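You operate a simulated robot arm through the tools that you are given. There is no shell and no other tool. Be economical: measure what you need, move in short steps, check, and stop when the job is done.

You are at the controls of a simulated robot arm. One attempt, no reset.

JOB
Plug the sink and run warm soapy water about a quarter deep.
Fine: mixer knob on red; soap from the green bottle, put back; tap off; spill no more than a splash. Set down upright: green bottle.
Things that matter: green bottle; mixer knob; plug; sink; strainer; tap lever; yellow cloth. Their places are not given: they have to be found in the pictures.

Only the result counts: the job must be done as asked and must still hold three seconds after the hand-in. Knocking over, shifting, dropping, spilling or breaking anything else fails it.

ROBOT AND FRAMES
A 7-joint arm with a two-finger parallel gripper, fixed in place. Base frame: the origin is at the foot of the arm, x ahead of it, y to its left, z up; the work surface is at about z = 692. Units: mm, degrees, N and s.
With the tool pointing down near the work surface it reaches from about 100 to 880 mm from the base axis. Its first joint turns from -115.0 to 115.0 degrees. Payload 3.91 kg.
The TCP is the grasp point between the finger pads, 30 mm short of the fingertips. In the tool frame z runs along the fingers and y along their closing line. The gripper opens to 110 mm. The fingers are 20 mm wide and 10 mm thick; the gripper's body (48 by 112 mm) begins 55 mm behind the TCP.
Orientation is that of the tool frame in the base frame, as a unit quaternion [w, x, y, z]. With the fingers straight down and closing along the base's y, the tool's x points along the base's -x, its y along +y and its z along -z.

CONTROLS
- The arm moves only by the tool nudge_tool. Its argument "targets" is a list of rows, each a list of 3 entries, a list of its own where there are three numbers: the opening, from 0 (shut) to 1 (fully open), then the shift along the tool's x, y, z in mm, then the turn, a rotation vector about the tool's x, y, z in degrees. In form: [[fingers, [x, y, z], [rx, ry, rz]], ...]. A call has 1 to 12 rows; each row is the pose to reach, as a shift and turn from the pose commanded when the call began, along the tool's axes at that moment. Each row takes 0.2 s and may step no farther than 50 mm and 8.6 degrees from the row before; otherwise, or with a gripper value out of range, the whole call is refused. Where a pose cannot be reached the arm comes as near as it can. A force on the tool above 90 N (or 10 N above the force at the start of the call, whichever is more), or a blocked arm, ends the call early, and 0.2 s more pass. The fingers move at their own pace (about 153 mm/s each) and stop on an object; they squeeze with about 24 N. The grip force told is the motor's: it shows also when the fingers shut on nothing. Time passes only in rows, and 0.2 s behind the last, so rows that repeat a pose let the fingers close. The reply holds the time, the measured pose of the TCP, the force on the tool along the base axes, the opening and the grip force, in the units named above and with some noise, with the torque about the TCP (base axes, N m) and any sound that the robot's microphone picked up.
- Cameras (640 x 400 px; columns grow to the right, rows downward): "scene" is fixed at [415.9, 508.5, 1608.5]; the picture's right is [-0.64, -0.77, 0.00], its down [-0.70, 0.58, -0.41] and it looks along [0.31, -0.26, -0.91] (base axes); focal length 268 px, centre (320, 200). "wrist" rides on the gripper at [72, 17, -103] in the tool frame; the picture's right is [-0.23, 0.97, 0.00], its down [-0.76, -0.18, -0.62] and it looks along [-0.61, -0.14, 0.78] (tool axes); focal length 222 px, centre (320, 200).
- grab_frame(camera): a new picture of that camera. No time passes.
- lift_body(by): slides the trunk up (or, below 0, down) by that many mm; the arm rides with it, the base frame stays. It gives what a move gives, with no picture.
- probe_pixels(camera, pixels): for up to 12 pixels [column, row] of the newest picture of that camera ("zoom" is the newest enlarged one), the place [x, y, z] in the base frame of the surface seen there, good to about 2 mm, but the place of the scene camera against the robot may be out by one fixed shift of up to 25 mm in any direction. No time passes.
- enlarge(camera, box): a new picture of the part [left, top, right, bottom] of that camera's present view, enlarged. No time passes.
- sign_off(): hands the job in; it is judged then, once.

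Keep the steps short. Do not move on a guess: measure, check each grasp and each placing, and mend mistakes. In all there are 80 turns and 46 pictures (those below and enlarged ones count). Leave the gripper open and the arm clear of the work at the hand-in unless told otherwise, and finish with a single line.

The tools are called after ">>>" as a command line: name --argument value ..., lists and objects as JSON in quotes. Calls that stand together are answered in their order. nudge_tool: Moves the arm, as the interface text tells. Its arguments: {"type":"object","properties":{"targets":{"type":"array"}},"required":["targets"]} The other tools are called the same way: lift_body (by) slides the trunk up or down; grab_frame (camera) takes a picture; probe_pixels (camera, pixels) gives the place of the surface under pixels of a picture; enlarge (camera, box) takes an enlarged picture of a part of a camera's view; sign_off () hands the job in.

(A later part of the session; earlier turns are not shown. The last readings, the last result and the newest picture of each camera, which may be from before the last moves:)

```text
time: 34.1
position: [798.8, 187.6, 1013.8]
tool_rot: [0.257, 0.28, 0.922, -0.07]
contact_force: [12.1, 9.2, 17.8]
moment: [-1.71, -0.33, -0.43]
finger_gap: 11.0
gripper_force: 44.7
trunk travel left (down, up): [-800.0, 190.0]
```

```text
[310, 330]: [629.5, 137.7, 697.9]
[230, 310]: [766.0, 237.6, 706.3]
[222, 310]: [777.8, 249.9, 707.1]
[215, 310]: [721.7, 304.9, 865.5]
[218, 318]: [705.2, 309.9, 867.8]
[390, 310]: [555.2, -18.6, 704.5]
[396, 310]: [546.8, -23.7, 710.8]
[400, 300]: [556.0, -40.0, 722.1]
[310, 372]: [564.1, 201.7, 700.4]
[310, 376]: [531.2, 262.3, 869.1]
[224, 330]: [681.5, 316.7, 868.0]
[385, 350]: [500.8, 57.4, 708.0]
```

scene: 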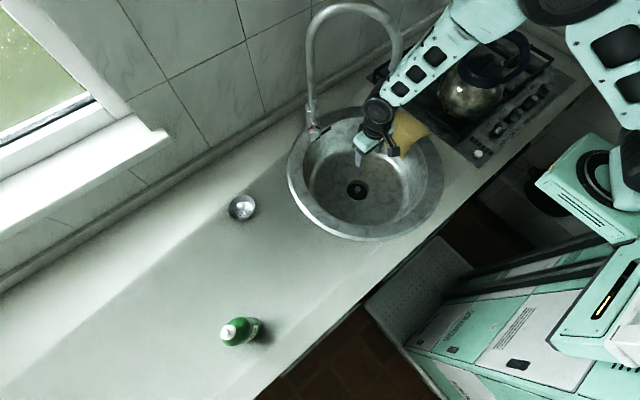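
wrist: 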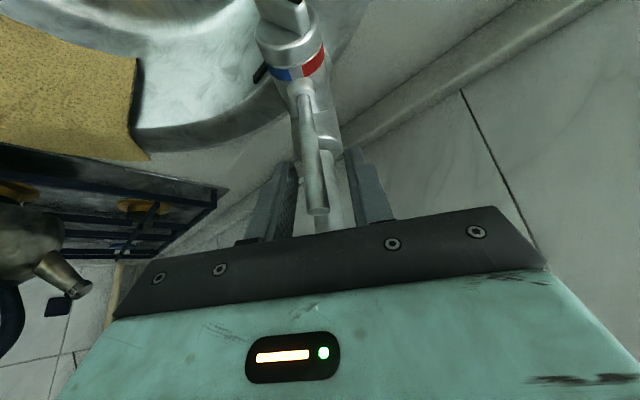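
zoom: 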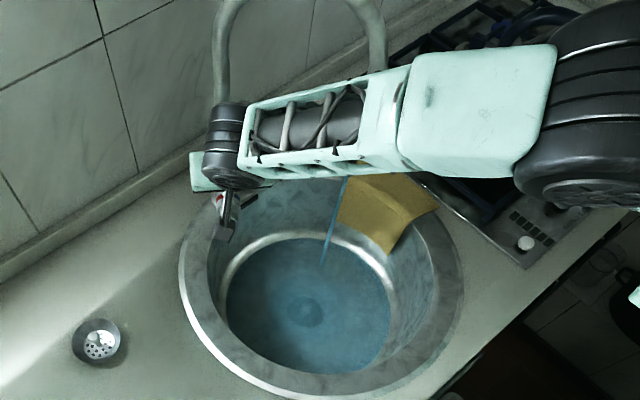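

Level is roughly 5–6 mm and about 43 mm is needed. I'll open the lever another 15° along its arc and run on.

>>> nudge_tool --targets '[[0, [6, 0, 1], [0, 0, 0]], [0, [12, 0, 2.5], [0, 0, 0]], [0, [17.8, 0, 4], [0, 0, 0]], [0, [17.8, 0, 4], [0, 0, 0]], [0, [17.8, 0, 4], [0, 0, 0]], [0, [17.8, 0, 4], [0, 0, 0]], [0, [17.8, 0, 4], [0, 0, 0]], [0, [17.8, 0, 4], [0, 0, 0]], [0, [17.8, 0, 4], [0, 0, 0]], [0, [17.8, 0, 4], [0, 0, 0]], [0, [17.8, 0, 4], [0, 0, 0]], [0, [17.8, 0, 4], [0, 0, 0]]]'

>>> nudge_tool --targets '[[0, [0, 0, 0], [0, 0, 0]], [0, [0, 0, 0], [0, 0, 0]], [0, [0, 0, 0], [0, 0, 0]], [0, [0, 0, 0], [0, 0, 0]], [0, [0, 0, 0], [0, 0, 0]], [0, [0, 0, 0], [0, 0, 0]], [0, [0, 0, 0], [0, 0, 0]], [0, [0, 0, 0], [0, 0, 0]], [0, [0, 0, 0], [0, 0, 0]], [0, [0, 0, 0], [0, 0, 0]]]'

>>> enlarge --camera "scene" --box '[290, 20, 440, 240]'

>>> probe_pixels --camera "zoom" --pixels '[[310, 330], [310, 235], [310, 230], [310, 240], [390, 310], [396, 310], [402, 310], [408, 310], [360, 242], [360, 236], [340, 238], [300, 238]]'

```text
time: 36.7
position: [786.6, 194.2, 1001.6]
tool_rot: [0.257, 0.28, 0.922, -0.069]
contact_force: [1.5, 19.0, 21.3]
moment: [-1.48, 0.28, -0.69]
finger_gap: 11.0
gripper_force: 45.0
trunk travel left (down, up): [-800.0, 190.0]
```

```text
time: 38.9
position: [787.1, 193.7, 1001.4]
tool_rot: [0.256, 0.281, 0.922, -0.07]
contact_force: [-0.9, 21.9, 16.1]
moment: [-1.09, 0.8, -0.68]
finger_gap: 11.2
gripper_force: 44.4
trunk travel left (down, up): [-800.0, 190.0]
```

```text
1.82 times, centred on (365, 130) of scene
```

zoom: 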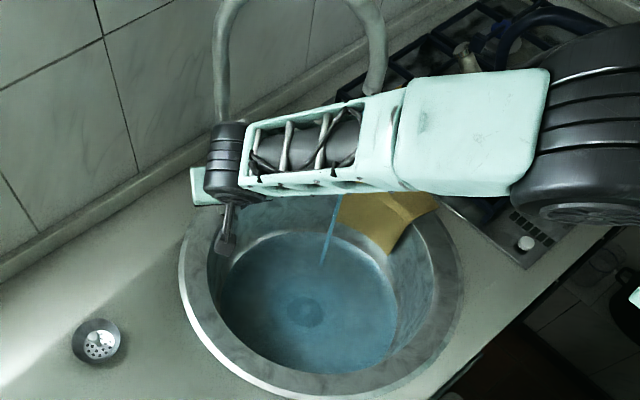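

```text
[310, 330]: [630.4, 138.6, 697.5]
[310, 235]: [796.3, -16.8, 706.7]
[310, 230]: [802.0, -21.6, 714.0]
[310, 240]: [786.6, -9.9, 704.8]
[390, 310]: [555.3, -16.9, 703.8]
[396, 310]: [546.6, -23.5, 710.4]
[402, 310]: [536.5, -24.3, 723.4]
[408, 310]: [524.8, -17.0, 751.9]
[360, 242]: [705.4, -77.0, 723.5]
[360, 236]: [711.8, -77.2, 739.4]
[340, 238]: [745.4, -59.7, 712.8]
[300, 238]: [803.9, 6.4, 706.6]
```

The shoreline is now at z≈710 (scene), about 12 mm deep, rising around 1.3–1.5 mm/s. I'll hold for about 10 s and measure again.

>>> nudge_tool --targets '[[0, [0, 0, 0], [0, 0, 0]], [0, [0, 0, 0], [0, 0, 0]], [0, [0, 0, 0], [0, 0, 0]], [0, [0, 0, 0], [0, 0, 0]], [0, [0, 0, 0], [0, 0, 0]], [0, [0, 0, 0], [0, 0, 0]], [0, [0, 0, 0], [0, 0, 0]], [0, [0, 0, 0], [0, 0, 0]], [0, [0, 0, 0], [0, 0, 0]], [0, [0, 0, 0], [0, 0, 0]], [0, [0, 0, 0], [0, 0, 0]], [0, [0, 0, 0], [0, 0, 0]]]'

>>> nudge_tool --targets '[[0, [0, 0, 0], [0, 0, 0]], [0, [0, 0, 0], [0, 0, 0]], [0, [0, 0, 0], [0, 0, 0]], [0, [0, 0, 0], [0, 0, 0]], [0, [0, 0, 0], [0, 0, 0]], [0, [0, 0, 0], [0, 0, 0]], [0, [0, 0, 0], [0, 0, 0]], [0, [0, 0, 0], [0, 0, 0]], [0, [0, 0, 0], [0, 0, 0]], [0, [0, 0, 0], [0, 0, 0]], [0, [0, 0, 0], [0, 0, 0]], [0, [0, 0, 0], [0, 0, 0]]]'

>>> nudge_tool --targets '[[0, [0, 0, 0], [0, 0, 0]], [0, [0, 0, 0], [0, 0, 0]], [0, [0, 0, 0], [0, 0, 0]], [0, [0, 0, 0], [0, 0, 0]], [0, [0, 0, 0], [0, 0, 0]], [0, [0, 0, 0], [0, 0, 0]], [0, [0, 0, 0], [0, 0, 0]], [0, [0, 0, 0], [0, 0, 0]], [0, [0, 0, 0], [0, 0, 0]], [0, [0, 0, 0], [0, 0, 0]], [0, [0, 0, 0], [0, 0, 0]], [0, [0, 0, 0], [0, 0, 0]]]'

>>> enlarge --camera "scene" --box '[290, 20, 440, 240]'

>>> probe_pixels --camera "zoom" --pixels '[[310, 330], [310, 235], [310, 230], [310, 225], [310, 220], [396, 310], [402, 310], [408, 310], [414, 310], [420, 300], [360, 242], [360, 236]]'

```text
time: 41.5
position: [787.4, 193.7, 1001.6]
tool_rot: [0.257, 0.28, 0.922, -0.07]
contact_force: [-0.1, 23.6, 13.7]
moment: [-0.95, 0.97, -0.7]
finger_gap: 11.1
gripper_force: 45.4
trunk travel left (down, up): [-800.0, 190.0]
```

```text
time: 44.1
position: [788.6, 194.5, 1000.5]
tool_rot: [0.256, 0.281, 0.922, -0.07]
contact_force: [1.7, 23.2, 13.6]
moment: [-1.06, 0.9, -0.64]
finger_gap: 11.2
gripper_force: 45.0
trunk travel left (down, up): [-800.0, 190.0]
```

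```text
time: 46.7
position: [787.4, 195.2, 1001.4]
tool_rot: [0.256, 0.28, 0.922, -0.069]
contact_force: [3.5, 22.6, 12.7]
moment: [-1.16, 0.69, -0.69]
finger_gap: 11.2
gripper_force: 44.9
trunk travel left (down, up): [-800.0, 190.0]
```

```text
1.82 times, centred on (365, 130) of scene
```

zoom: 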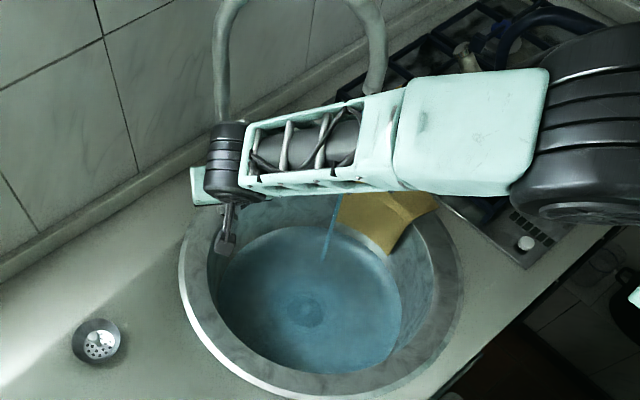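

```text
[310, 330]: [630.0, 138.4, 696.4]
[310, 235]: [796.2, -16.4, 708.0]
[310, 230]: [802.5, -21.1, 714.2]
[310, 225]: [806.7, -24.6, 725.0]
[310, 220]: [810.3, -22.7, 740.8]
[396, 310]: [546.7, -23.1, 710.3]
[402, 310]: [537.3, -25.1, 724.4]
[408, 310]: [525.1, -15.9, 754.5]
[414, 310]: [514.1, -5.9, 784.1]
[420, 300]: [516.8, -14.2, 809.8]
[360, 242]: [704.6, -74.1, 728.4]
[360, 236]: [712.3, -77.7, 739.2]
```

Level is scene z≈720, about 22 mm deep, at 1.3 mm/s. About 20 mm more takes 15 s. I'll hold about 13 s, then check.

>>> nudge_tool --targets '[[0, [0, 0, 0], [0, 0, 0]], [0, [0, 0, 0], [0, 0, 0]], [0, [0, 0, 0], [0, 0, 0]], [0, [0, 0, 0], [0, 0, 0]], [0, [0, 0, 0], [0, 0, 0]], [0, [0, 0, 0], [0, 0, 0]], [0, [0, 0, 0], [0, 0, 0]], [0, [0, 0, 0], [0, 0, 0]], [0, [0, 0, 0], [0, 0, 0]], [0, [0, 0, 0], [0, 0, 0]], [0, [0, 0, 0], [0, 0, 0]], [0, [0, 0, 0], [0, 0, 0]]]'

>>> nudge_tool --targets '[[0, [0, 0, 0], [0, 0, 0]], [0, [0, 0, 0], [0, 0, 0]], [0, [0, 0, 0], [0, 0, 0]], [0, [0, 0, 0], [0, 0, 0]], [0, [0, 0, 0], [0, 0, 0]], [0, [0, 0, 0], [0, 0, 0]], [0, [0, 0, 0], [0, 0, 0]], [0, [0, 0, 0], [0, 0, 0]], [0, [0, 0, 0], [0, 0, 0]], [0, [0, 0, 0], [0, 0, 0]], [0, [0, 0, 0], [0, 0, 0]], [0, [0, 0, 0], [0, 0, 0]]]'

>>> nudge_tool --targets '[[0, [0, 0, 0], [0, 0, 0]], [0, [0, 0, 0], [0, 0, 0]], [0, [0, 0, 0], [0, 0, 0]], [0, [0, 0, 0], [0, 0, 0]], [0, [0, 0, 0], [0, 0, 0]], [0, [0, 0, 0], [0, 0, 0]], [0, [0, 0, 0], [0, 0, 0]], [0, [0, 0, 0], [0, 0, 0]], [0, [0, 0, 0], [0, 0, 0]], [0, [0, 0, 0], [0, 0, 0]], [0, [0, 0, 0], [0, 0, 0]], [0, [0, 0, 0], [0, 0, 0]]]'

>>> nudge_tool --targets '[[0, [0, 0, 0], [0, 0, 0]], [0, [0, 0, 0], [0, 0, 0]], [0, [0, 0, 0], [0, 0, 0]], [0, [0, 0, 0], [0, 0, 0]], [0, [0, 0, 0], [0, 0, 0]], [0, [0, 0, 0], [0, 0, 0]], [0, [0, 0, 0], [0, 0, 0]], [0, [0, 0, 0], [0, 0, 0]], [0, [0, 0, 0], [0, 0, 0]], [0, [0, 0, 0], [0, 0, 0]], [0, [0, 0, 0], [0, 0, 0]], [0, [0, 0, 0], [0, 0, 0]]]'

>>> nudge_tool --targets '[[0, [0, 0, 0], [0, 0, 0]], [0, [0, 0, 0], [0, 0, 0]], [0, [0, 0, 0], [0, 0, 0]], [0, [0, 0, 0], [0, 0, 0]], [0, [0, 0, 0], [0, 0, 0]], [0, [0, 0, 0], [0, 0, 0]], [0, [0, 0, 0], [0, 0, 0]], [0, [0, 0, 0], [0, 0, 0]], [0, [0, 0, 0], [0, 0, 0]], [0, [0, 0, 0], [0, 0, 0]], [0, [0, 0, 0], [0, 0, 0]]]'

>>> enlarge --camera "scene" --box '[290, 20, 440, 240]'

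>>> probe_pixels --camera "zoom" --pixels '[[310, 225], [310, 222], [310, 219], [310, 216], [402, 310], [405, 310], [408, 310], [411, 310], [290, 222], [290, 218], [270, 225], [330, 222]]'

```text
time: 49.3
position: [787.6, 193.5, 1001.0]
tool_rot: [0.257, 0.281, 0.922, -0.07]
contact_force: [5.4, 21.0, 12.0]
moment: [-1.23, 0.62, -0.68]
finger_gap: 11.1
gripper_force: 44.6
trunk travel left (down, up): [-800.0, 190.0]
```

```text
time: 51.9
position: [787.2, 194.9, 1001.8]
tool_rot: [0.256, 0.281, 0.922, -0.07]
contact_force: [6.7, 20.4, 11.4]
moment: [-1.28, 0.58, -0.69]
finger_gap: 11.3
gripper_force: 44.9
trunk travel left (down, up): [-800.0, 190.0]
```

```text
time: 54.5
position: [788.5, 194.2, 1001.8]
tool_rot: [0.257, 0.28, 0.922, -0.069]
contact_force: [7.3, 20.1, 9.5]
moment: [-1.22, 0.64, -0.67]
finger_gap: 11.1
gripper_force: 45.1
trunk travel left (down, up): [-800.0, 190.0]
```

```text
time: 57.1
position: [787.8, 193.7, 1001.2]
tool_rot: [0.256, 0.281, 0.922, -0.071]
contact_force: [7.4, 20.6, 8.6]
moment: [-1.22, 0.72, -0.67]
finger_gap: 11.0
gripper_force: 45.5
trunk travel left (down, up): [-800.0, 190.0]
```

```text
time: 59.5
position: [787.4, 193.9, 1001.7]
tool_rot: [0.256, 0.281, 0.922, -0.07]
contact_force: [6.5, 21.0, 8.2]
moment: [-1.17, 0.75, -0.68]
finger_gap: 11.4
gripper_force: 45.1
trunk travel left (down, up): [-800.0, 190.0]
```

```text
1.82 times, centred on (365, 130) of scene
```

zoom: 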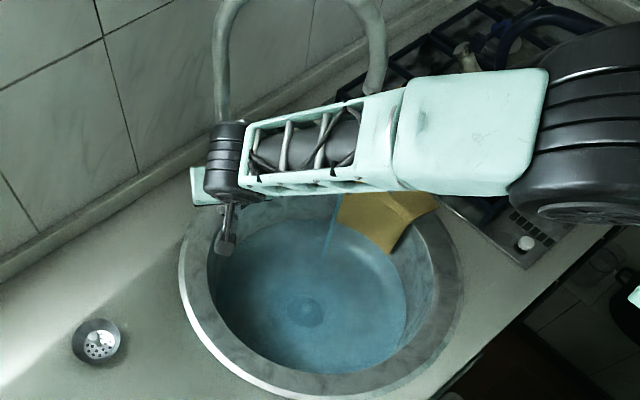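

```text
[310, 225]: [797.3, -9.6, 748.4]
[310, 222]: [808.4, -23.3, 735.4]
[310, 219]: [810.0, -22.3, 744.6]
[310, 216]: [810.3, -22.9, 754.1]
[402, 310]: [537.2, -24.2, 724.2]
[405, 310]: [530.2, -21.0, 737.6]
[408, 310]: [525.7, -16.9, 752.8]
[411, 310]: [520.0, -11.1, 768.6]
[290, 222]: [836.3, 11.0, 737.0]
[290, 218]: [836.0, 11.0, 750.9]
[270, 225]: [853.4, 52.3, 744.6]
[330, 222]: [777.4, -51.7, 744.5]
```

Level is scene z≈737, about 39 mm deep; a quarter of the roughly 172 mm depth is 43 mm. Closing now: I reverse the lever's arc back to its start and 2 mm beyond.

>>> nudge_tool --targets '[[0, [-9, 0, -2], [0, 0, 0]], [0, [-17.8, 0, -4], [0, 0, 0]], [0, [-25, 0, -4], [0, 0, 0]], [0, [-32.4, 0, -4], [0, 0, 0]], [0, [-38.4, 0, -2], [0, 0, 0]], [0, [-44.4, 1, 0], [0, 0, 0]], [0, [-51.3, 2, 4], [0, 0, 0]], [0, [-58.2, 2, 8], [0, 0, 0]], [0, [-60, 2, 9], [0, 0, 0]], [0, [-60, 2, 9], [0, 0, 0]]]'

>>> enlarge --camera "scene" --box '[290, 20, 440, 240]'

```text
time: 61.7
position: [836.2, 161.9, 1025.2]
tool_rot: [0.256, 0.281, 0.922, -0.072]
contact_force: [-27.4, -12.6, 4.4]
moment: [-0.09, 1.17, -0.08]
finger_gap: 10.7
gripper_force: 44.9
trunk travel left (down, up): [-800.0, 190.0]
```

```text
1.82 times, centred on (365, 130) of scene
```

zoom: 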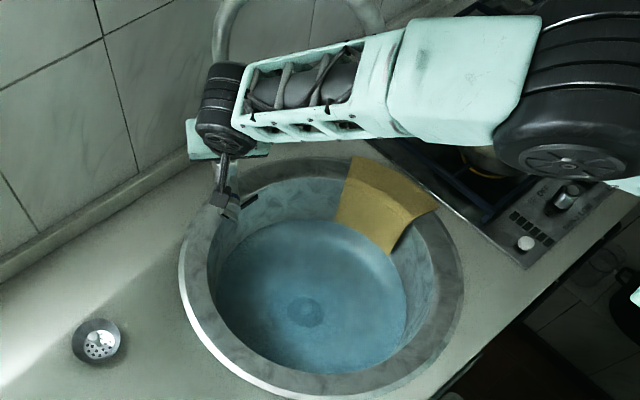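

The stream has stopped and the lever is against its stop (27 N). I'll open and retreat along the approach line, then look.

>>> nudge_tool --targets '[[0.3, [1, 0, 0], [0, 0, 0]], [0.3, [1, 0, 0], [0, 0, 0]], [0.3, [10, 0, -9], [0, 0, 0]], [0.3, [35, 0, -30], [0, 0, 0]], [0.3, [60, 0, -55], [0, 0, 0]], [0.3, [87, 0, -80], [0, 0, 0]], [0.3, [87, 0, -80], [0, 0, 0]]]'

>>> grab_frame --camera "wrist"

>>> probe_pixels --camera "wrist" --pixels '[[321, 152], [324, 165], [326, 178], [329, 192], [332, 205], [335, 218]]'

```text
time: 63.3
position: [738.8, 228.6, 1049.6]
tool_rot: [0.256, 0.282, 0.922, -0.07]
contact_force: [-0.3, -0.4, 0.6]
moment: [-0.01, 0.03, -0.02]
finger_gap: 33.2
gripper_force: 0.0
trunk travel left (down, up): [-800.0, 190.0]
```

```text
10 pictures are left
```

wrist: 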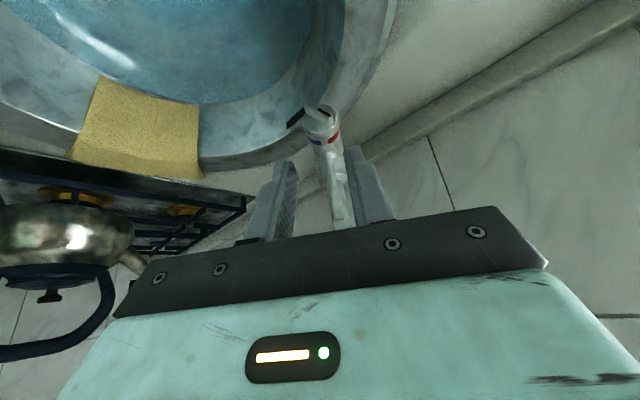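

```text
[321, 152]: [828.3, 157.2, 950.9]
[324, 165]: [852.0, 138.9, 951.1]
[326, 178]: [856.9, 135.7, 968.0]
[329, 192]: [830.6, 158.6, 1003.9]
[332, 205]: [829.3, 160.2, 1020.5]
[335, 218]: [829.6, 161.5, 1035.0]
```

The lever is upright again and the tap is off. Now the bottle. I'll carry the hand back to a staging point near (408,522,1080), turning its heading by 85° to face the bottle.

>>> nudge_tool --targets '[[0.5, [30, 5, -20], [-3.57, 0, -6.18]], [0.6, [61, 10, -41], [-7.13, 0, -12.35]], [0.8, [91, 15, -61], [-10.7, 0, -18.5]], [1, [121, 20, -82], [-14.3, 0, -24.7]], [1, [152, 25, -102], [-17.8, 0, -30.9]], [1, [182, 30, -122], [-21.4, 0, -37.1]], [1, [212, 35, -143], [-25, 0, -43.2]], [1, [243, 41, -163], [-28.5, 0, -49.4]], [1, [273, 46, -184], [-32.1, 0, -55.6]], [1, [303, 51, -204], [-35.7, 0, -61.8]], [1, [334, 56, -224], [-39.2, 0, -67.9]], [1, [364, 61, -245], [-42.8, 0, -74.1]]]'

>>> nudge_tool --targets '[[1, [0, 0, 0], [0, 0, 0]]]'

>>> grab_frame --camera "wrist"

```text
time: 65.0
position: [625.2, 334.5, 1046.0]
tool_rot: [0.265, -0.072, 0.962, 0.002]
contact_force: [-0.8, 0.3, 0.1]
moment: [0.0, -0.02, -0.01]
finger_gap: 110.0
gripper_force: 0.0
trunk travel left (down, up): [-800.0, 190.0]
stopped in row 8: the arm was blocked; the commanded pose is now the measured one
```

```text
time: 65.4
position: [625.3, 333.8, 1045.7]
tool_rot: [0.265, -0.073, 0.962, 0.003]
contact_force: [0.2, -0.2, 0.5]
moment: [-0.04, 0.01, 0.01]
finger_gap: 109.9
gripper_force: 0.1
trunk travel left (down, up): [-800.0, 190.0]
```

```text
9 pictures are left
```

wrist: 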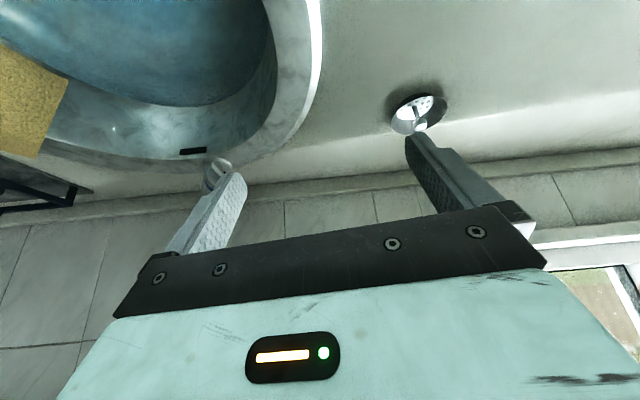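

The arm stopped partway with no force on it, at heading ≈9°, so this looks like a lag or limit rather than a contact. I'll continue more slowly.

>>> nudge_tool --targets '[[1, [12, 18, -10], [-1.8, 0, -3.1]], [1, [24, 36, -20], [-3.6, 0, -6.3]], [1, [36, 55, -31], [-5.4, 0, -9.4]], [1, [48, 73, -41], [-7.2, 0, -12.5]], [1, [60, 91, -51], [-9, 0, -15.7]], [1, [72, 109, -61], [-10.9, 0, -18.8]], [1, [84, 127, -71], [-12.7, 0, -21.9]], [1, [96, 146, -82], [-14.5, 0, -25]], [1, [108, 164, -92], [-16.3, 0, -28.2]], [1, [120, 182, -102], [-18.1, 0, -31.3]], [1, [132, 200, -112], [-19.9, 0, -34.4]], [1, [145, 218, -122], [-21.7, 0, -37.6]]]'

```text
time: 66.6
position: [608.8, 362.7, 1045.7]
tool_rot: [0.256, -0.161, 0.953, 0.015]
contact_force: [0.5, -0.4, -0.1]
moment: [-0.01, 0.01, -0.02]
finger_gap: 110.0
gripper_force: 0.1
trunk travel left (down, up): [-800.0, 190.0]
stopped in row 6: the arm was blocked; the commanded pose is now the measured one
```

It's blocked again without contact, and z won't rise: the wrist is at a joint limit because the shoulder is high. Lowering the trunk should help. I'll lower it 100 mm (tips stay above z 915), then raise the tool again.

>>> lift_body --by -100

>>> nudge_tool --targets '[[1, [-5, 0, -9], [0, 0, 0]], [1, [-15, 0, -26], [0, 0, 0]], [1, [-25, 0, -43], [0, 0, 0]], [1, [-35, 0, -60], [0, 0, 0]], [1, [-45, 0, -78], [0, 0, 0]], [1, [-55, 0, -95], [0, 0, 0]], [1, [-55, 0, -95], [0, 0, 0]]]'

```text
time: 68.0
position: [606.2, 363.2, 945.8]
tool_rot: [0.255, -0.162, 0.953, 0.016]
contact_force: [0.3, 0.7, 0.2]
moment: [0.02, 0.0, 0.02]
finger_gap: 109.9
gripper_force: 0.0
trunk travel left (down, up): [-700.0, 290.0]
```

```text
time: 69.6
position: [604.6, 373.5, 1066.2]
tool_rot: [0.257, -0.164, 0.952, 0.023]
contact_force: [0.3, -0.4, -0.1]
moment: [-0.02, 0.0, 0.02]
finger_gap: 110.1
gripper_force: 0.1
trunk travel left (down, up): [-700.0, 290.0]
```

That worked. I'll repeat twice, lowering a further 240 mm in total.

>>> lift_body --by -120

>>> nudge_tool --targets '[[1, [-10, 0, -17], [0, 0, 0]], [1, [-20, 0, -35], [0, 0, 0]], [1, [-30, 0, -52], [0, 0, 0]], [1, [-40, 0, -69], [0, 0, 0]], [1, [-50, 0, -87], [0, 0, 0]], [1, [-60, 0, -104], [0, 0, 0]], [1, [-60, 0, -104], [0, 0, 0]]]'

>>> lift_body --by -120

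>>> nudge_tool --targets '[[1, [-10, 0, -17], [0, 0, 0]], [1, [-20, 0, -35], [0, 0, 0]], [1, [-30, 0, -52], [0, 0, 0]], [1, [-40, 0, -69], [0, 0, 0]], [1, [-50, 0, -87], [0, 0, 0]], [1, [-60, 0, -104], [0, 0, 0]], [1, [-60, 0, -104], [0, 0, 0]]]'

```text
time: 71.1
position: [605.1, 372.1, 947.1]
tool_rot: [0.257, -0.164, 0.952, 0.022]
contact_force: [0.4, -0.1, 0.2]
moment: [-0.01, -0.02, 0.03]
finger_gap: 110.0
gripper_force: 0.0
trunk travel left (down, up): [-580.0, 410.0]
```

```text
time: 72.7
position: [602.0, 376.0, 1065.8]
tool_rot: [0.256, -0.164, 0.952, 0.022]
contact_force: [0.3, -0.4, -0.1]
moment: [0.03, 0.0, 0.02]
finger_gap: 110.3
gripper_force: 0.0
trunk travel left (down, up): [-580.0, 410.0]
```

```text
time: 74.2
position: [601.5, 377.0, 946.3]
tool_rot: [0.257, -0.164, 0.952, 0.021]
contact_force: [0.7, 0.3, -0.2]
moment: [0.02, -0.01, -0.04]
finger_gap: 109.8
gripper_force: 0.1
trunk travel left (down, up): [-460.0, 530.0]
```

```text
time: 75.8
position: [600.8, 384.3, 1066.3]
tool_rot: [0.257, -0.163, 0.952, 0.022]
contact_force: [0.1, 0.5, -0.3]
moment: [-0.01, 0.02, 0.0]
finger_gap: 110.0
gripper_force: 0.1
trunk travel left (down, up): [-460.0, 530.0]
```

Now yaw the remaining 33° and move to staging near (408,522,1050).

>>> nudge_tool --targets '[[1, [12.4, 19.3, -6.2], [-1.65, -0.14, -2.88]], [1, [24.8, 38.7, -12.3], [-3.3, -0.28, -5.75]], [1, [37.1, 58, -18.5], [-4.95, -0.42, -8.6]], [1, [49.5, 77.3, -24.7], [-6.6, -0.56, -11.5]], [1, [61.9, 96.7, -30.9], [-8.25, -0.7, -14.4]], [1, [74.3, 116, -37], [-9.9, -0.84, -17.25]], [1, [86.7, 135.3, -43.2], [-11.55, -0.98, -20.1]], [1, [99, 154.6, -49.4], [-13.2, -1.12, -23]], [1, [111.4, 174, -55.5], [-14.85, -1.26, -25.9]], [1, [123.8, 193.3, -61.7], [-16.5, -1.4, -28.75]], [1, [123.8, 193.3, -61.7], [-16.5, -1.4, -28.75]]]'

>>> nudge_tool --targets '[[1, [0, 0, 0], [0, -6, 0]], [1, [0, 0, 0], [0, -12, 0]], [1, [0, 0, 0], [0, -18, 0]], [1, [0, 0, 0], [0, -24, 0]], [1, [0, 0, 0], [0, -30, 0]], [1, [0, 0, 0], [0, -36, 0]], [1, [0, 0, 0], [0, -41, 0]], [1, [0, 0, 0], [0, -45, 0]], [1, [0, 0, 0], [0, -45, 0]]]'

>>> grab_frame --camera "wrist"

```text
time: 78.2
position: [408.9, 521.7, 1048.1]
tool_rot: [0.24, -0.428, 0.866, 0.094]
contact_force: [0.0, 0.3, -0.4]
moment: [0.0, 0.02, -0.01]
finger_gap: 109.8
gripper_force: 0.2
trunk travel left (down, up): [-460.0, 530.0]
```

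```text
time: 80.2
position: [424.4, 512.4, 1064.4]
tool_rot: [0.56, -0.344, 0.71, 0.253]
contact_force: [0.4, 0.4, 0.5]
moment: [0.02, 0.01, -0.01]
finger_gap: 109.8
gripper_force: 0.0
trunk travel left (down, up): [-460.0, 530.0]
```

```text
8 pictures are left
```

wrist: 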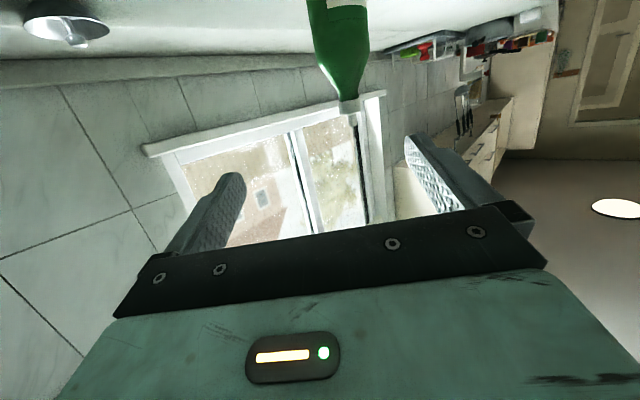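

The bottle shows, upside down in the picture, at (340,50). I'll probe its outline.

>>> probe_pixels --camera "wrist" --pixels '[[348, 104], [347, 98], [345, 90], [342, 75], [340, 55], [338, 30], [337, 8], [318, 40], [362, 40], [311, 10], [364, 10], [325, 60]]'

```text
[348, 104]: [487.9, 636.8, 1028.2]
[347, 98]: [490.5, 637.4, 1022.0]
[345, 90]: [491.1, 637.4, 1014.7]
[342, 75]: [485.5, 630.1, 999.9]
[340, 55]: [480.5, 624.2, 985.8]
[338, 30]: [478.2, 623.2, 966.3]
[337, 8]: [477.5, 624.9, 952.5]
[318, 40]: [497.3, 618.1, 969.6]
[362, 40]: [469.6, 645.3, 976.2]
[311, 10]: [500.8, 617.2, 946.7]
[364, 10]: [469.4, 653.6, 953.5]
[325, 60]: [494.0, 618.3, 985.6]
```

Bottle axis ≈ (497,645), diameter ≈58, at grasp height z≈950. I'll line up first (tool x,y), then advance along the fingers and close.

>>> nudge_tool --targets '[[1, [35, 15, 0], [0, 0, 0]], [1, [75.7, 31.2, 0], [0, 0, 0]], [1, [75.7, 31.2, 0], [0, 0, 0]], [1, [75.7, 31.2, 40], [0, 0, 0]], [1, [75.7, 31.2, 80], [0, 0, 0]]]'

>>> grab_frame --camera "wrist"

>>> probe_pixels --camera "wrist" --pixels '[[330, 100], [330, 60], [330, 140], [290, 100], [370, 100], [280, 60], [380, 60]]'

```text
time: 81.4
position: [423.1, 581.6, 958.0]
tool_rot: [0.555, -0.358, 0.707, 0.252]
contact_force: [-0.1, -0.3, 0.4]
moment: [-0.09, 0.03, -0.03]
finger_gap: 109.9
gripper_force: 0.1
trunk travel left (down, up): [-460.0, 530.0]
```

```text
7 pictures are left
```

wrist: 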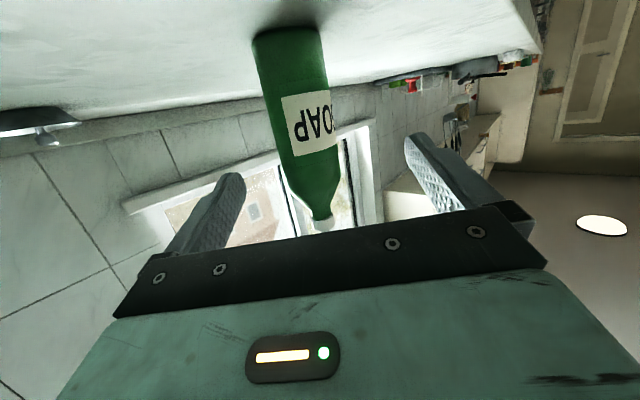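

```text
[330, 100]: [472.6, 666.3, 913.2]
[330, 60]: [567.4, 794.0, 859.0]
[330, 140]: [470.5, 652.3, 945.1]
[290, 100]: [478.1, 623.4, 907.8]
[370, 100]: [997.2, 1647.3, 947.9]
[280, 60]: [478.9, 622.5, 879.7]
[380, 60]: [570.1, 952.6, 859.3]
```

The bottle sits a little left of centre. Corrected alignment: x −16, y −19, then 94 mm forward, then close.

>>> nudge_tool --targets '[[1, [-8, -9, 0], [0, 0, 0]], [1, [-16, -18.7, 0], [0, 0, 0]], [1, [-16, -18.7, 20], [0, 0, 0]], [1, [-16, -18.7, 45], [0, 0, 0]], [1, [-16, -18.7, 70], [0, 0, 0]], [1, [-16, -18.7, 90], [0, 0, 0]], [1, [-16, -18.7, 90], [0, 0, 0]], [1, [-16, -18.7, 90], [0, 0, 0]]]'

>>> probe_pixels --camera "scene" --pixels '[[320, 200]]'

```text
time: 83.2
position: [495.1, 644.3, 949.0]
tool_rot: [0.553, -0.36, 0.708, 0.251]
contact_force: [-1.4, -0.8, 0.3]
moment: [-0.01, 0.02, 0.03]
finger_gap: 109.7
gripper_force: 0.0
trunk travel left (down, up): [-460.0, 530.0]
```

```text
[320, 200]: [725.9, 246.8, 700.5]
```

At the bottle with no contact. Closing gently in stages.

>>> nudge_tool --targets '[[0.65, [0, 0, 0], [0, 0, 0]], [0.58, [0, 0, 0], [0, 0, 0]], [0.5, [0, 0, 0], [0, 0, 0]], [0.4, [0, 0, 0], [0, 0, 0]], [0.4, [0, 0, 0], [0, 0, 0]]]'

```text
time: 84.4
position: [495.3, 643.7, 949.3]
tool_rot: [0.553, -0.36, 0.709, 0.251]
contact_force: [-1.2, 0.1, 0.3]
moment: [0.14, 0.13, 0.0]
finger_gap: 53.8
gripper_force: 24.0
trunk travel left (down, up): [-460.0, 530.0]
```

Gripped (gap 54, 24 N). Lifting 70 mm straight up.

>>> nudge_tool --targets '[[0.4, [-9.65, -0.4, -2.6], [0, 0, 0]], [0.4, [-29, -1.2, -7.7], [0, 0, 0]], [0.4, [-48.3, -2, -12.8], [0, 0, 0]], [0.4, [-67.6, -2.9, -17.9], [0, 0, 0]], [0.4, [-67.6, -2.9, -17.9], [0, 0, 0]]]'

```text
time: 85.6
position: [492.8, 641.4, 1017.5]
tool_rot: [0.553, -0.359, 0.709, 0.251]
contact_force: [0.0, 0.3, -3.2]
moment: [-0.02, 0.01, -0.03]
finger_gap: 53.3
gripper_force: 24.4
trunk travel left (down, up): [-460.0, 530.0]
```

Held well. Now carrying it upright towards the sink, to about (640,215,1000), yawing −33°.

>>> nudge_tool --targets '[[0.4, [8.1, -31.5, -18.9], [2.65, 0.11, 0.7]], [0.4, [16.2, -62.9, -37.9], [5.3, 0.22, 1.4]], [0.4, [24.2, -94.4, -56.8], [7.95, 0.34, 2.1]], [0.4, [32.3, -125.8, -75.8], [10.6, 0.45, 2.8]], [0.4, [40.4, -157.3, -94.7], [13.25, 0.56, 3.5]], [0.4, [48.5, -188.8, -113.7], [15.9, 0.68, 4.2]], [0.4, [56.5, -220.2, -132.6], [18.55, 0.79, 4.9]], [0.4, [64.6, -251.7, -151.5], [21.2, 0.9, 5.6]], [0.4, [72.7, -283.1, -170.5], [23.85, 1.01, 6.3]], [0.4, [80.8, -314.6, -189.4], [26.5, 1.13, 7]], [0.4, [88.8, -346, -208.4], [29.15, 1.24, 7.7]], [0.4, [96.9, -377.5, -227.3], [31.8, 1.35, 8.45]]]'

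>>> nudge_tool --targets '[[0.4, [0, 0, 0], [0, 0, 0]]]'

```text
time: 88.2
position: [640.1, 216.4, 1000.1]
tool_rot: [0.602, -0.145, 0.781, 0.084]
contact_force: [0.6, 0.6, -3.1]
moment: [-0.01, 0.04, 0.01]
finger_gap: 53.2
gripper_force: 24.5
trunk travel left (down, up): [-460.0, 530.0]
```

```text
time: 88.6
position: [640.0, 217.0, 1000.8]
tool_rot: [0.602, -0.145, 0.781, 0.083]
contact_force: [0.0, -0.3, -3.2]
moment: [-0.01, 0.02, 0.03]
finger_gap: 53.4
gripper_force: 23.7
trunk travel left (down, up): [-460.0, 530.0]
```

Over the sink. Rolling about the fingers' axis so the cap swings to −y, over the water: 100° first.

>>> nudge_tool --targets '[[0.4, [0, 0, 0], [0, 0, 8.4]], [0.4, [0, 0, 0], [0, 0, 16.8]], [0.4, [0, 0, 0], [0, 0, 25.2]], [0.4, [0, 0, 0], [0, 0, 33.6]], [0.4, [0, 0, 0], [0, 0, 42]], [0.4, [0, 0, 0], [0, 0, 50.4]], [0.4, [0, 0, 0], [0, 0, 58.8]], [0.4, [0, 0, 0], [0, 0, 67.2]], [0.4, [0, 0, 0], [0, 0, 75.6]], [0.4, [0, 0, 0], [0, 0, 84]], [0.4, [0, 0, 0], [0, 0, 92.4]], [0.4, [0, 0, 0], [0, 0, 100]]]'

```text
time: 91.2
position: [639.4, 212.8, 1011.4]
tool_rot: [0.329, 0.503, 0.609, 0.518]
contact_force: [1.1, -0.7, -2.6]
moment: [-0.03, 0.04, -0.01]
finger_gap: 53.4
gripper_force: 24.0
trunk travel left (down, up): [-460.0, 530.0]
```

Rolled 100° cleanly. Another 35°, then a look at the scene.

>>> nudge_tool --targets '[[0.4, [0, 0, 0], [0, 0, 8]], [0.4, [0, 0, 0], [0, 0, 16]], [0.4, [0, 0, 0], [0, 0, 24]], [0.4, [0, 0, 0], [0, 0, 32]], [0.4, [0, 0, 0], [0, 0, 36]], [0.4, [0, 0, 0], [0, 0, 36]]]'

>>> enlarge --camera "scene" --box '[270, 60, 460, 250]'

```text
time: 92.0
position: [625.0, 234.7, 1103.0]
tool_rot: [0.245, 0.556, 0.524, 0.596]
contact_force: [-2.1, 2.2, -1.5]
moment: [-0.08, 0.05, -0.1]
finger_gap: 53.2
gripper_force: 23.8
out of reach, approached as far as the arm can: row 3
trunk travel left (down, up): [-460.0, 530.0]
stopped in row 3: the arm was blocked; the commanded pose is now the measured one
```

```text
2.11 times, centred on (365, 155) of scene
```

zoom: 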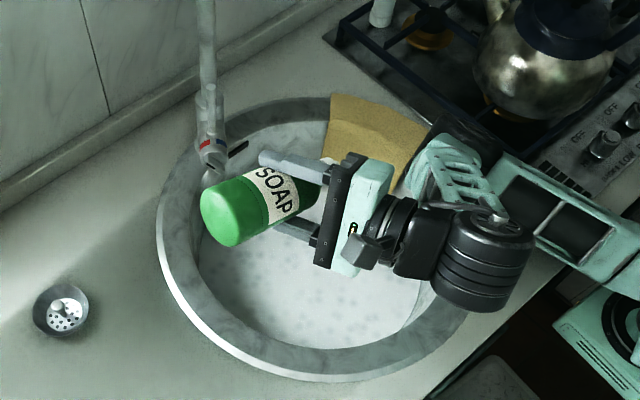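

The water is covered with white foam, so it's soapy. The arm is at a limit, so no more roll. Now rolling back upright (116.6°) while returning to (640,217,1000).

>>> nudge_tool --targets '[[0.4, [-4, -4, 2], [0.5, 0.08, -8.3]], [0.4, [-8, -8, 3], [1, 0.16, -16.6]], [0.4, [-13, -13, 5], [1.5, 0.25, -24.9]], [0.4, [-18, -18, 7], [2, 0.33, -33.2]], [0.4, [-23, -23, 9], [2.5, 0.41, -41.5]], [0.4, [-28, -28, 11], [3, 0.49, -49.8]], [0.4, [-33, -33, 13], [3.5, 0.57, -58.1]], [0.4, [-38, -38, 15], [4.05, 0.65, -66.4]], [0.4, [-42, -42, 16], [4.55, 0.74, -74.7]], [0.4, [-45.2, -46.2, 18], [5.05, 0.82, -83]], [0.4, [-45.2, -46.2, 18], [5.55, 0.9, -91.3]], [0.4, [-45.2, -46.2, 18], [6.05, 0.98, -99.5]]]'

>>> nudge_tool --targets '[[0.4, [0, 0, 0], [0.5, 0.08, -8]], [0.4, [0, 0, 0], [1.0, 0.16, -16.8]], [0.4, [0, 0, 0], [1.0, 0.16, -16.8]]]'

```text
time: 92.3
position: [549.6, 405.6, 1089.5]
tool_rot: [0.217, 0.498, 0.583, 0.604]
contact_force: [-3.2, 0.7, -6.2]
moment: [0.08, -0.1, -0.02]
finger_gap: 53.4
gripper_force: 23.4
trunk travel left (down, up): [-460.0, 530.0]
stopped in row 1: the arm was blocked; the commanded pose is now the measured one
```

```text
refused: row 2 steps farther than a row can; nothing moved
```

The arm jumped to another posture and swung to (550,406); the bottle is still held. First I'll roll it back above horizontal in place, with small steps.

>>> nudge_tool --targets '[[0.4, [0, 0, 0], [0, 0, -5]], [0.4, [0, 0, 0], [0, 0, -11]], [0.4, [0, 0, 0], [0, 0, -17]], [0.4, [0, 0, 0], [0, 0, -23]], [0.4, [0, 0, 0], [0, 0, -29]], [0.4, [0, 0, 0], [0, 0, -35]]]'

>>> grab_frame --camera "scene"

```text
time: 93.7
position: [581.7, 352.6, 1081.9]
tool_rot: [0.401, 0.327, 0.693, 0.502]
contact_force: [0.2, -1.0, -3.0]
moment: [-0.04, 0.02, -0.02]
finger_gap: 53.5
gripper_force: 24.4
trunk travel left (down, up): [-460.0, 530.0]
```

```text
5 pictures are left
```

scene: 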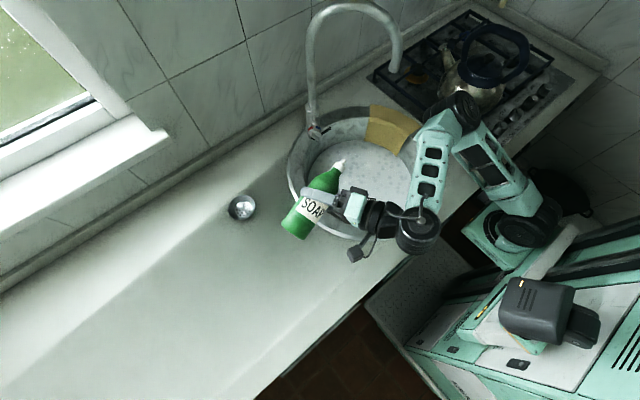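

The bottle is now cap-up-ish at (340,163), with no spill visible. I'll roll the remaining −79°.

>>> nudge_tool --targets '[[0.4, [0, 0, 0], [0, 0, -6]], [0.4, [0, 0, 0], [0, 0, -13]], [0.4, [0, 0, 0], [0, 0, -20]], [0.4, [0, 0, 0], [0, 0, -27]], [0.4, [0, 0, 0], [0, 0, -34]], [0.4, [0, 0, 0], [0, 0, -41]], [0.4, [0, 0, 0], [0, 0, -48]], [0.4, [0, 0, 0], [0, 0, -55]], [0.4, [0, 0, 0], [0, 0, -62]], [0.4, [0, 0, 0], [0, 0, -69]], [0.4, [0, 0, 0], [0, 0, -75]], [0.4, [0, 0, 0], [0, 0, -79]]]'

>>> nudge_tool --targets '[[0.4, [0, 0, 0], [0, 0, 0]]]'

```text
time: 96.3
position: [581.8, 353.2, 1082.4]
tool_rot: [0.631, -0.187, 0.742, 0.131]
contact_force: [-0.1, -0.2, -2.6]
moment: [-0.01, 0.01, 0.02]
finger_gap: 53.5
gripper_force: 24.2
trunk travel left (down, up): [-460.0, 530.0]
```

```text
time: 96.7
position: [581.2, 351.1, 1082.3]
tool_rot: [0.63, -0.187, 0.742, 0.133]
contact_force: [0.2, 0.3, -2.2]
moment: [0.01, 0.01, -0.02]
finger_gap: 53.3
gripper_force: 24.5
trunk travel left (down, up): [-460.0, 530.0]
```

The bottle is nearly upright (≈5° of tilt left). I'll move it back over its original spot at (495,644,1020), turning to the grasp orientation on the way.

>>> nudge_tool --targets '[[0.4, [3.4, 25.2, 5.1], [-2.07, 0.35, -0.48]], [0.4, [6.7, 50.4, 10.1], [-4.13, 0.71, -0.95]], [0.4, [10.1, 75.6, 15.2], [-6.2, 1.06, -1.43]], [0.4, [13.4, 100.8, 20.2], [-8.27, 1.42, -1.9]], [0.4, [16.8, 126, 25.3], [-10.3, 1.77, -2.38]], [0.4, [20.1, 151.3, 30.4], [-12.4, 2.13, -2.85]], [0.4, [23.5, 176.5, 35.4], [-14.5, 2.48, -3.33]], [0.4, [26.8, 201.7, 40.5], [-16.5, 2.83, -3.8]], [0.4, [30.2, 226.9, 45.5], [-18.6, 3.19, -4.28]], [0.4, [33.5, 252.1, 50.6], [-20.7, 3.54, -4.75]], [0.4, [36.9, 277.3, 55.6], [-22.7, 3.9, -5.23]], [0.4, [40.2, 302.5, 60.7], [-24.8, 4.25, -5.7]]]'

>>> nudge_tool --targets '[[0.4, [0, 0, 0], [0, 0, 0]], [0.4, [0, 0, 0], [0, 0, 0]]]'

```text
time: 99.3
position: [496.4, 644.0, 1021.5]
tool_rot: [0.553, -0.36, 0.709, 0.251]
contact_force: [-0.2, -0.1, -3.1]
moment: [0.0, -0.01, 0.02]
finger_gap: 53.3
gripper_force: 24.4
trunk travel left (down, up): [-460.0, 530.0]
```

```text
time: 99.9
position: [495.0, 645.1, 1022.2]
tool_rot: [0.554, -0.359, 0.708, 0.251]
contact_force: [0.4, 0.4, -1.8]
moment: [-0.04, 0.03, 0.03]
finger_gap: 53.1
gripper_force: 23.9
trunk travel left (down, up): [-460.0, 530.0]
```

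The grasp orientation is restored. Before lowering I'll check that the bottle didn't swivel in the grip.

>>> enlarge --camera "scene" --box '[180, 120, 400, 360]'

>>> probe_pixels --camera "zoom" --pixels '[[200, 340], [210, 335], [190, 345], [220, 345]]'

```text
1.67 times, centred on (290, 240) of scene
```

zoom: 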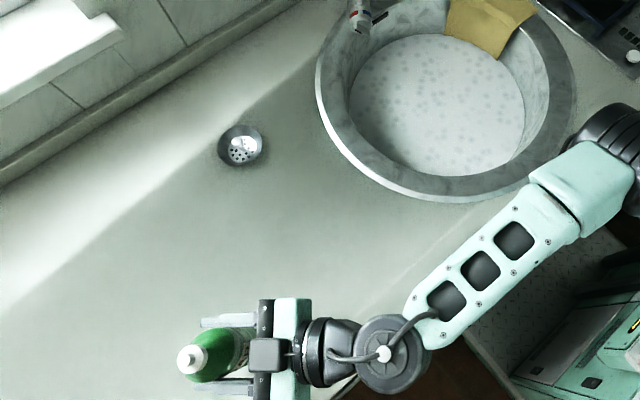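

```text
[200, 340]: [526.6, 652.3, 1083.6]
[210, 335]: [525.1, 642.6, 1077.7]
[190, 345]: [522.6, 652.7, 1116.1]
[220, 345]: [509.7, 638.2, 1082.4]
```

>>> probe_pixels --camera "zoom" --pixels '[[193, 358], [185, 352], [180, 360], [190, 368], [203, 360], [195, 348], [197, 354], [220, 355], [210, 375], [232, 350], [225, 372], [240, 345]]'

```text
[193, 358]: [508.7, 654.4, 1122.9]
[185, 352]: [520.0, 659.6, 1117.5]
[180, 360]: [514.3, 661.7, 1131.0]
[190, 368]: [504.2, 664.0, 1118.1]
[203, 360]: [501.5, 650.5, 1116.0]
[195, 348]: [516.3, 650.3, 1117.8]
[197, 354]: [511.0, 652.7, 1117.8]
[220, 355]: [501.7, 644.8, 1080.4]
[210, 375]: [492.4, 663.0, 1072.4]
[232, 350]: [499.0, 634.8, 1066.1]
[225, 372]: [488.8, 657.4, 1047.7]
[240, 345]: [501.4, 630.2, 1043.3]
```

The cap centre is straight above the grip as before, so the bottle is upright. Lowering: 60 mm, then in small steps.

>>> nudge_tool --targets '[[0.4, [19.3, 0.8, 5.1], [0, 0, 0]], [0.4, [38.6, 1.6, 10.2], [0, 0, 0]], [0.4, [57.9, 2.5, 15.4], [0, 0, 0]], [0.4, [63.7, 2.7, 16.9], [0, 0, 0]], [0.4, [67.6, 2.9, 17.9], [0, 0, 0]], [0.4, [67.6, 2.9, 17.9], [0, 0, 0]]]'

```text
time: 101.3
position: [492.4, 644.7, 953.0]
tool_rot: [0.554, -0.358, 0.709, 0.25]
contact_force: [1.2, 0.3, 0.6]
moment: [0.13, 0.02, -0.01]
finger_gap: 53.3
gripper_force: 23.9
trunk travel left (down, up): [-460.0, 530.0]
```

Its weight is starting to be taken up. 2 mm more.

>>> nudge_tool --targets '[[0.4, [1, 0, 0.3], [0, 0, 0]], [0.4, [2, 0.1, 0.5], [0, 0, 0]], [0.4, [2, 0.1, 0.5], [0, 0, 0]]]'

```text
time: 102.1
position: [494.0, 643.5, 952.2]
tool_rot: [0.555, -0.358, 0.708, 0.251]
contact_force: [-2.1, -2.6, 15.2]
moment: [0.22, 0.47, 0.05]
finger_gap: 53.6
gripper_force: 24.0
trunk travel left (down, up): [-460.0, 530.0]
```

Firm contact (15 N). I'll open slowly, then back straight out along the fingers.

>>> nudge_tool --targets '[[0.5, [-1, 0, -0.3], [0, 0, 0]], [0.6, [-1, 0, -0.3], [0, 0, 0]], [0.8, [-1, 0, -0.3], [0, 0, 0]], [1, [-1, 0, -0.3], [0, 0, 0]], [1, [-1, 0, -0.3], [0, 0, 0]], [1, [-1, 0, -20], [0, 0, 0]], [1, [-1, 0, -45], [0, 0, 0]], [1, [-1, 0, -70], [0, 0, 0]], [1, [-1, 0, -95], [0, 0, 0]], [1, [-1, 0, -120], [0, 0, 0]]]'

>>> grab_frame --camera "scene"

>>> probe_pixels --camera "scene" --pixels '[[230, 331], [228, 330], [237, 328], [254, 322], [246, 341]]'

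```text
time: 104.3
position: [422.6, 554.5, 984.2]
tool_rot: [0.553, -0.36, 0.708, 0.251]
contact_force: [0.6, -0.5, 0.1]
moment: [0.05, 0.0, 0.01]
finger_gap: 110.0
gripper_force: 0.0
trunk travel left (down, up): [-460.0, 530.0]
```

```text
3 pictures are left
```

scene: 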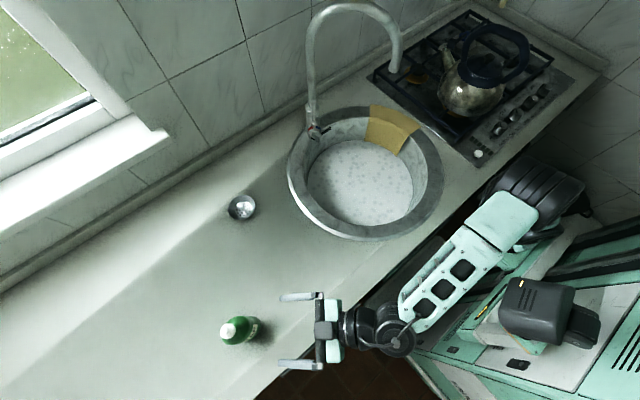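

```text
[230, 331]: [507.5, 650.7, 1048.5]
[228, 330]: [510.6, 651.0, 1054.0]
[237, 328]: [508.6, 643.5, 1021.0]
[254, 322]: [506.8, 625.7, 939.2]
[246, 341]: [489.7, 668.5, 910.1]
```

The bottle is back within 1 mm and upright, and the foam is there. But the cloth seems about 10 px left of where it began. I'll enlarge the same region as an earlier view to compare the cloth, kettle and tap.

>>> enlarge --camera "scene" --box '[300, 0, 560, 170]'

>>> probe_pixels --camera "zoom" --pixels '[[170, 255], [280, 300], [230, 360], [160, 330], [230, 300], [190, 290], [40, 300], [30, 260], [250, 330], [200, 340]]'

```text
2.35 times, centred on (430, 85) of scene
```

zoom: 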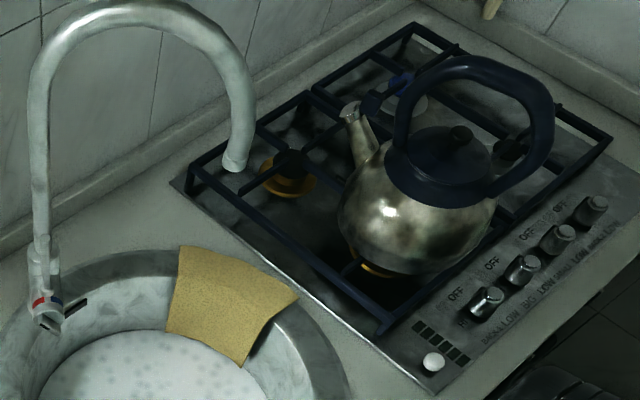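

```text
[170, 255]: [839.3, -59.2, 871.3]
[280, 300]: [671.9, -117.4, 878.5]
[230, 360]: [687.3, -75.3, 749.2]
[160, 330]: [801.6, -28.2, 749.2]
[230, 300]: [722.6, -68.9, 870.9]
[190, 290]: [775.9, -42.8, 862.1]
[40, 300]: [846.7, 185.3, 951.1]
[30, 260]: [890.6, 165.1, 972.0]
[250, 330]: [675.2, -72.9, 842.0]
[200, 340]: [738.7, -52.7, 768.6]
```

The kettle and tap are unchanged, but the cloth slid about 37 mm along the rim (towards +x), probably brushed by the low elbow while pouring. That should be mended. First I'll back away from the bottle and bring the hand vertical.

>>> nudge_tool --targets '[[1, [0, 0, -25], [0, 0, 0]], [1, [-15, 0, -50], [0, 0, 0]], [1, [-35, 0, -50], [0, 7, 0]], [1, [-55, 0, -50], [0, 14, 0]], [1, [-75, 0, -50], [0, 21, 0]], [1, [-75, 0, -50], [0, 28, 0]], [1, [-75, 0, -50], [0, 35, 0]], [1, [-75, 0, -50], [0, 42, 0]], [1, [-75, 0, -50], [0, 49, 0]], [1, [-75, 0, -50], [0, 56, 0]], [1, [-75, 0, -50], [0, 63, 0]], [1, [-75, 0, -50], [0, 70, 0]]]'

```text
time: 106.9
position: [380.9, 486.8, 1067.7]
tool_rot: [0.064, -0.438, 0.897, 0.007]
contact_force: [0.4, 0.0, -0.3]
moment: [0.03, 0.0, -0.01]
finger_gap: 110.1
gripper_force: 0.0
out of reach, approached as far as the arm can: row 10, 11, 12
trunk travel left (down, up): [-460.0, 530.0]
```

Hand is vertical at (381,487,1068). Raising the trunk back in steps, with the tool compensating.

>>> lift_body --by 170

>>> nudge_tool --targets '[[1, [0, 0, 25], [0, 0, 0]], [1, [0, 0, 50], [0, 0, 0]], [1, [0, 0, 75], [0, 0, 0]], [1, [0, 0, 100], [0, 0, 0]], [1, [0, 0, 100], [0, 0, 0]]]'

>>> lift_body --by 170

>>> nudge_tool --targets '[[1, [0, 0, 25], [0, 0, 0]], [1, [0, 0, 50], [0, 0, 0]], [1, [0, 0, 75], [0, 0, 0]], [1, [0, 0, 100], [0, 0, 0]], [1, [0, 0, 100], [0, 0, 0]]]'

```text
time: 108.8
position: [381.4, 486.5, 1236.8]
tool_rot: [0.064, -0.438, 0.897, 0.008]
contact_force: [0.4, -0.8, 0.1]
moment: [-0.06, -0.01, -0.01]
finger_gap: 110.2
gripper_force: 0.0
trunk travel left (down, up): [-630.0, 360.0]
```

```text
time: 110.0
position: [394.2, 495.9, 1139.1]
tool_rot: [0.065, -0.438, 0.897, 0.007]
contact_force: [-0.9, -0.2, 0.0]
moment: [-0.01, 0.01, 0.0]
finger_gap: 109.9
gripper_force: 0.0
trunk travel left (down, up): [-630.0, 360.0]
```

```text
time: 111.9
position: [393.6, 496.2, 1308.8]
tool_rot: [0.065, -0.438, 0.897, 0.008]
contact_force: [0.1, 0.0, 0.0]
moment: [0.0, 0.02, 0.0]
finger_gap: 110.0
gripper_force: 0.1
trunk travel left (down, up): [-800.0, 190.0]
```

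```text
time: 113.1
position: [404.6, 500.7, 1208.5]
tool_rot: [0.065, -0.437, 0.897, 0.009]
contact_force: [0.5, 0.5, 0.0]
moment: [-0.01, 0.02, -0.03]
finger_gap: 110.1
gripper_force: 0.0
trunk travel left (down, up): [-800.0, 190.0]
```

The trunk is back at its original height. Now swinging across in front of the sink to about (500,200,1190), yawing −60°.

>>> nudge_tool --targets '[[0.8, [15, -22, 0.5], [0.6, 0.2, 5]], [0.6, [30, -43, 1], [1.2, 0.4, 9.9]], [0.5, [45, -65, 1.6], [1.9, 0.6, 14.9]], [0.5, [60, -86, 2], [2.5, 0.8, 19.8]], [0.5, [75, -108, 2.6], [3.1, 1, 24.8]], [0.5, [90, -130, 3], [3.7, 1.25, 29.8]], [0.5, [105, -151, 3.7], [4.3, 1.5, 34.7]], [0.5, [119, -173, 4], [4.9, 1.7, 39.7]], [0.5, [134, -194, 4.7], [5.6, 1.9, 44.6]], [0.5, [149, -216, 5], [6.2, 2.1, 49.6]], [0.5, [164, -238, 5.8], [6.8, 2.3, 54.5]], [0.5, [179, -259, 6.3], [7.4, 2.5, 59.5]]]'

>>> nudge_tool --targets '[[0.5, [0, 0, 0], [0, 0, 0]]]'

```text
time: 115.7
position: [500.5, 201.0, 1190.7]
tool_rot: [0.061, 0.07, 0.995, -0.025]
contact_force: [0.5, -0.1, -0.1]
moment: [-0.03, -0.03, 0.02]
finger_gap: 54.9
gripper_force: 0.1
trunk travel left (down, up): [-800.0, 190.0]
```

```text
time: 116.1
position: [499.9, 202.1, 1191.1]
tool_rot: [0.061, 0.069, 0.995, -0.025]
contact_force: [0.6, -0.5, 0.5]
moment: [-0.01, -0.01, 0.0]
finger_gap: 55.2
gripper_force: 0.1
trunk travel left (down, up): [-800.0, 190.0]
```

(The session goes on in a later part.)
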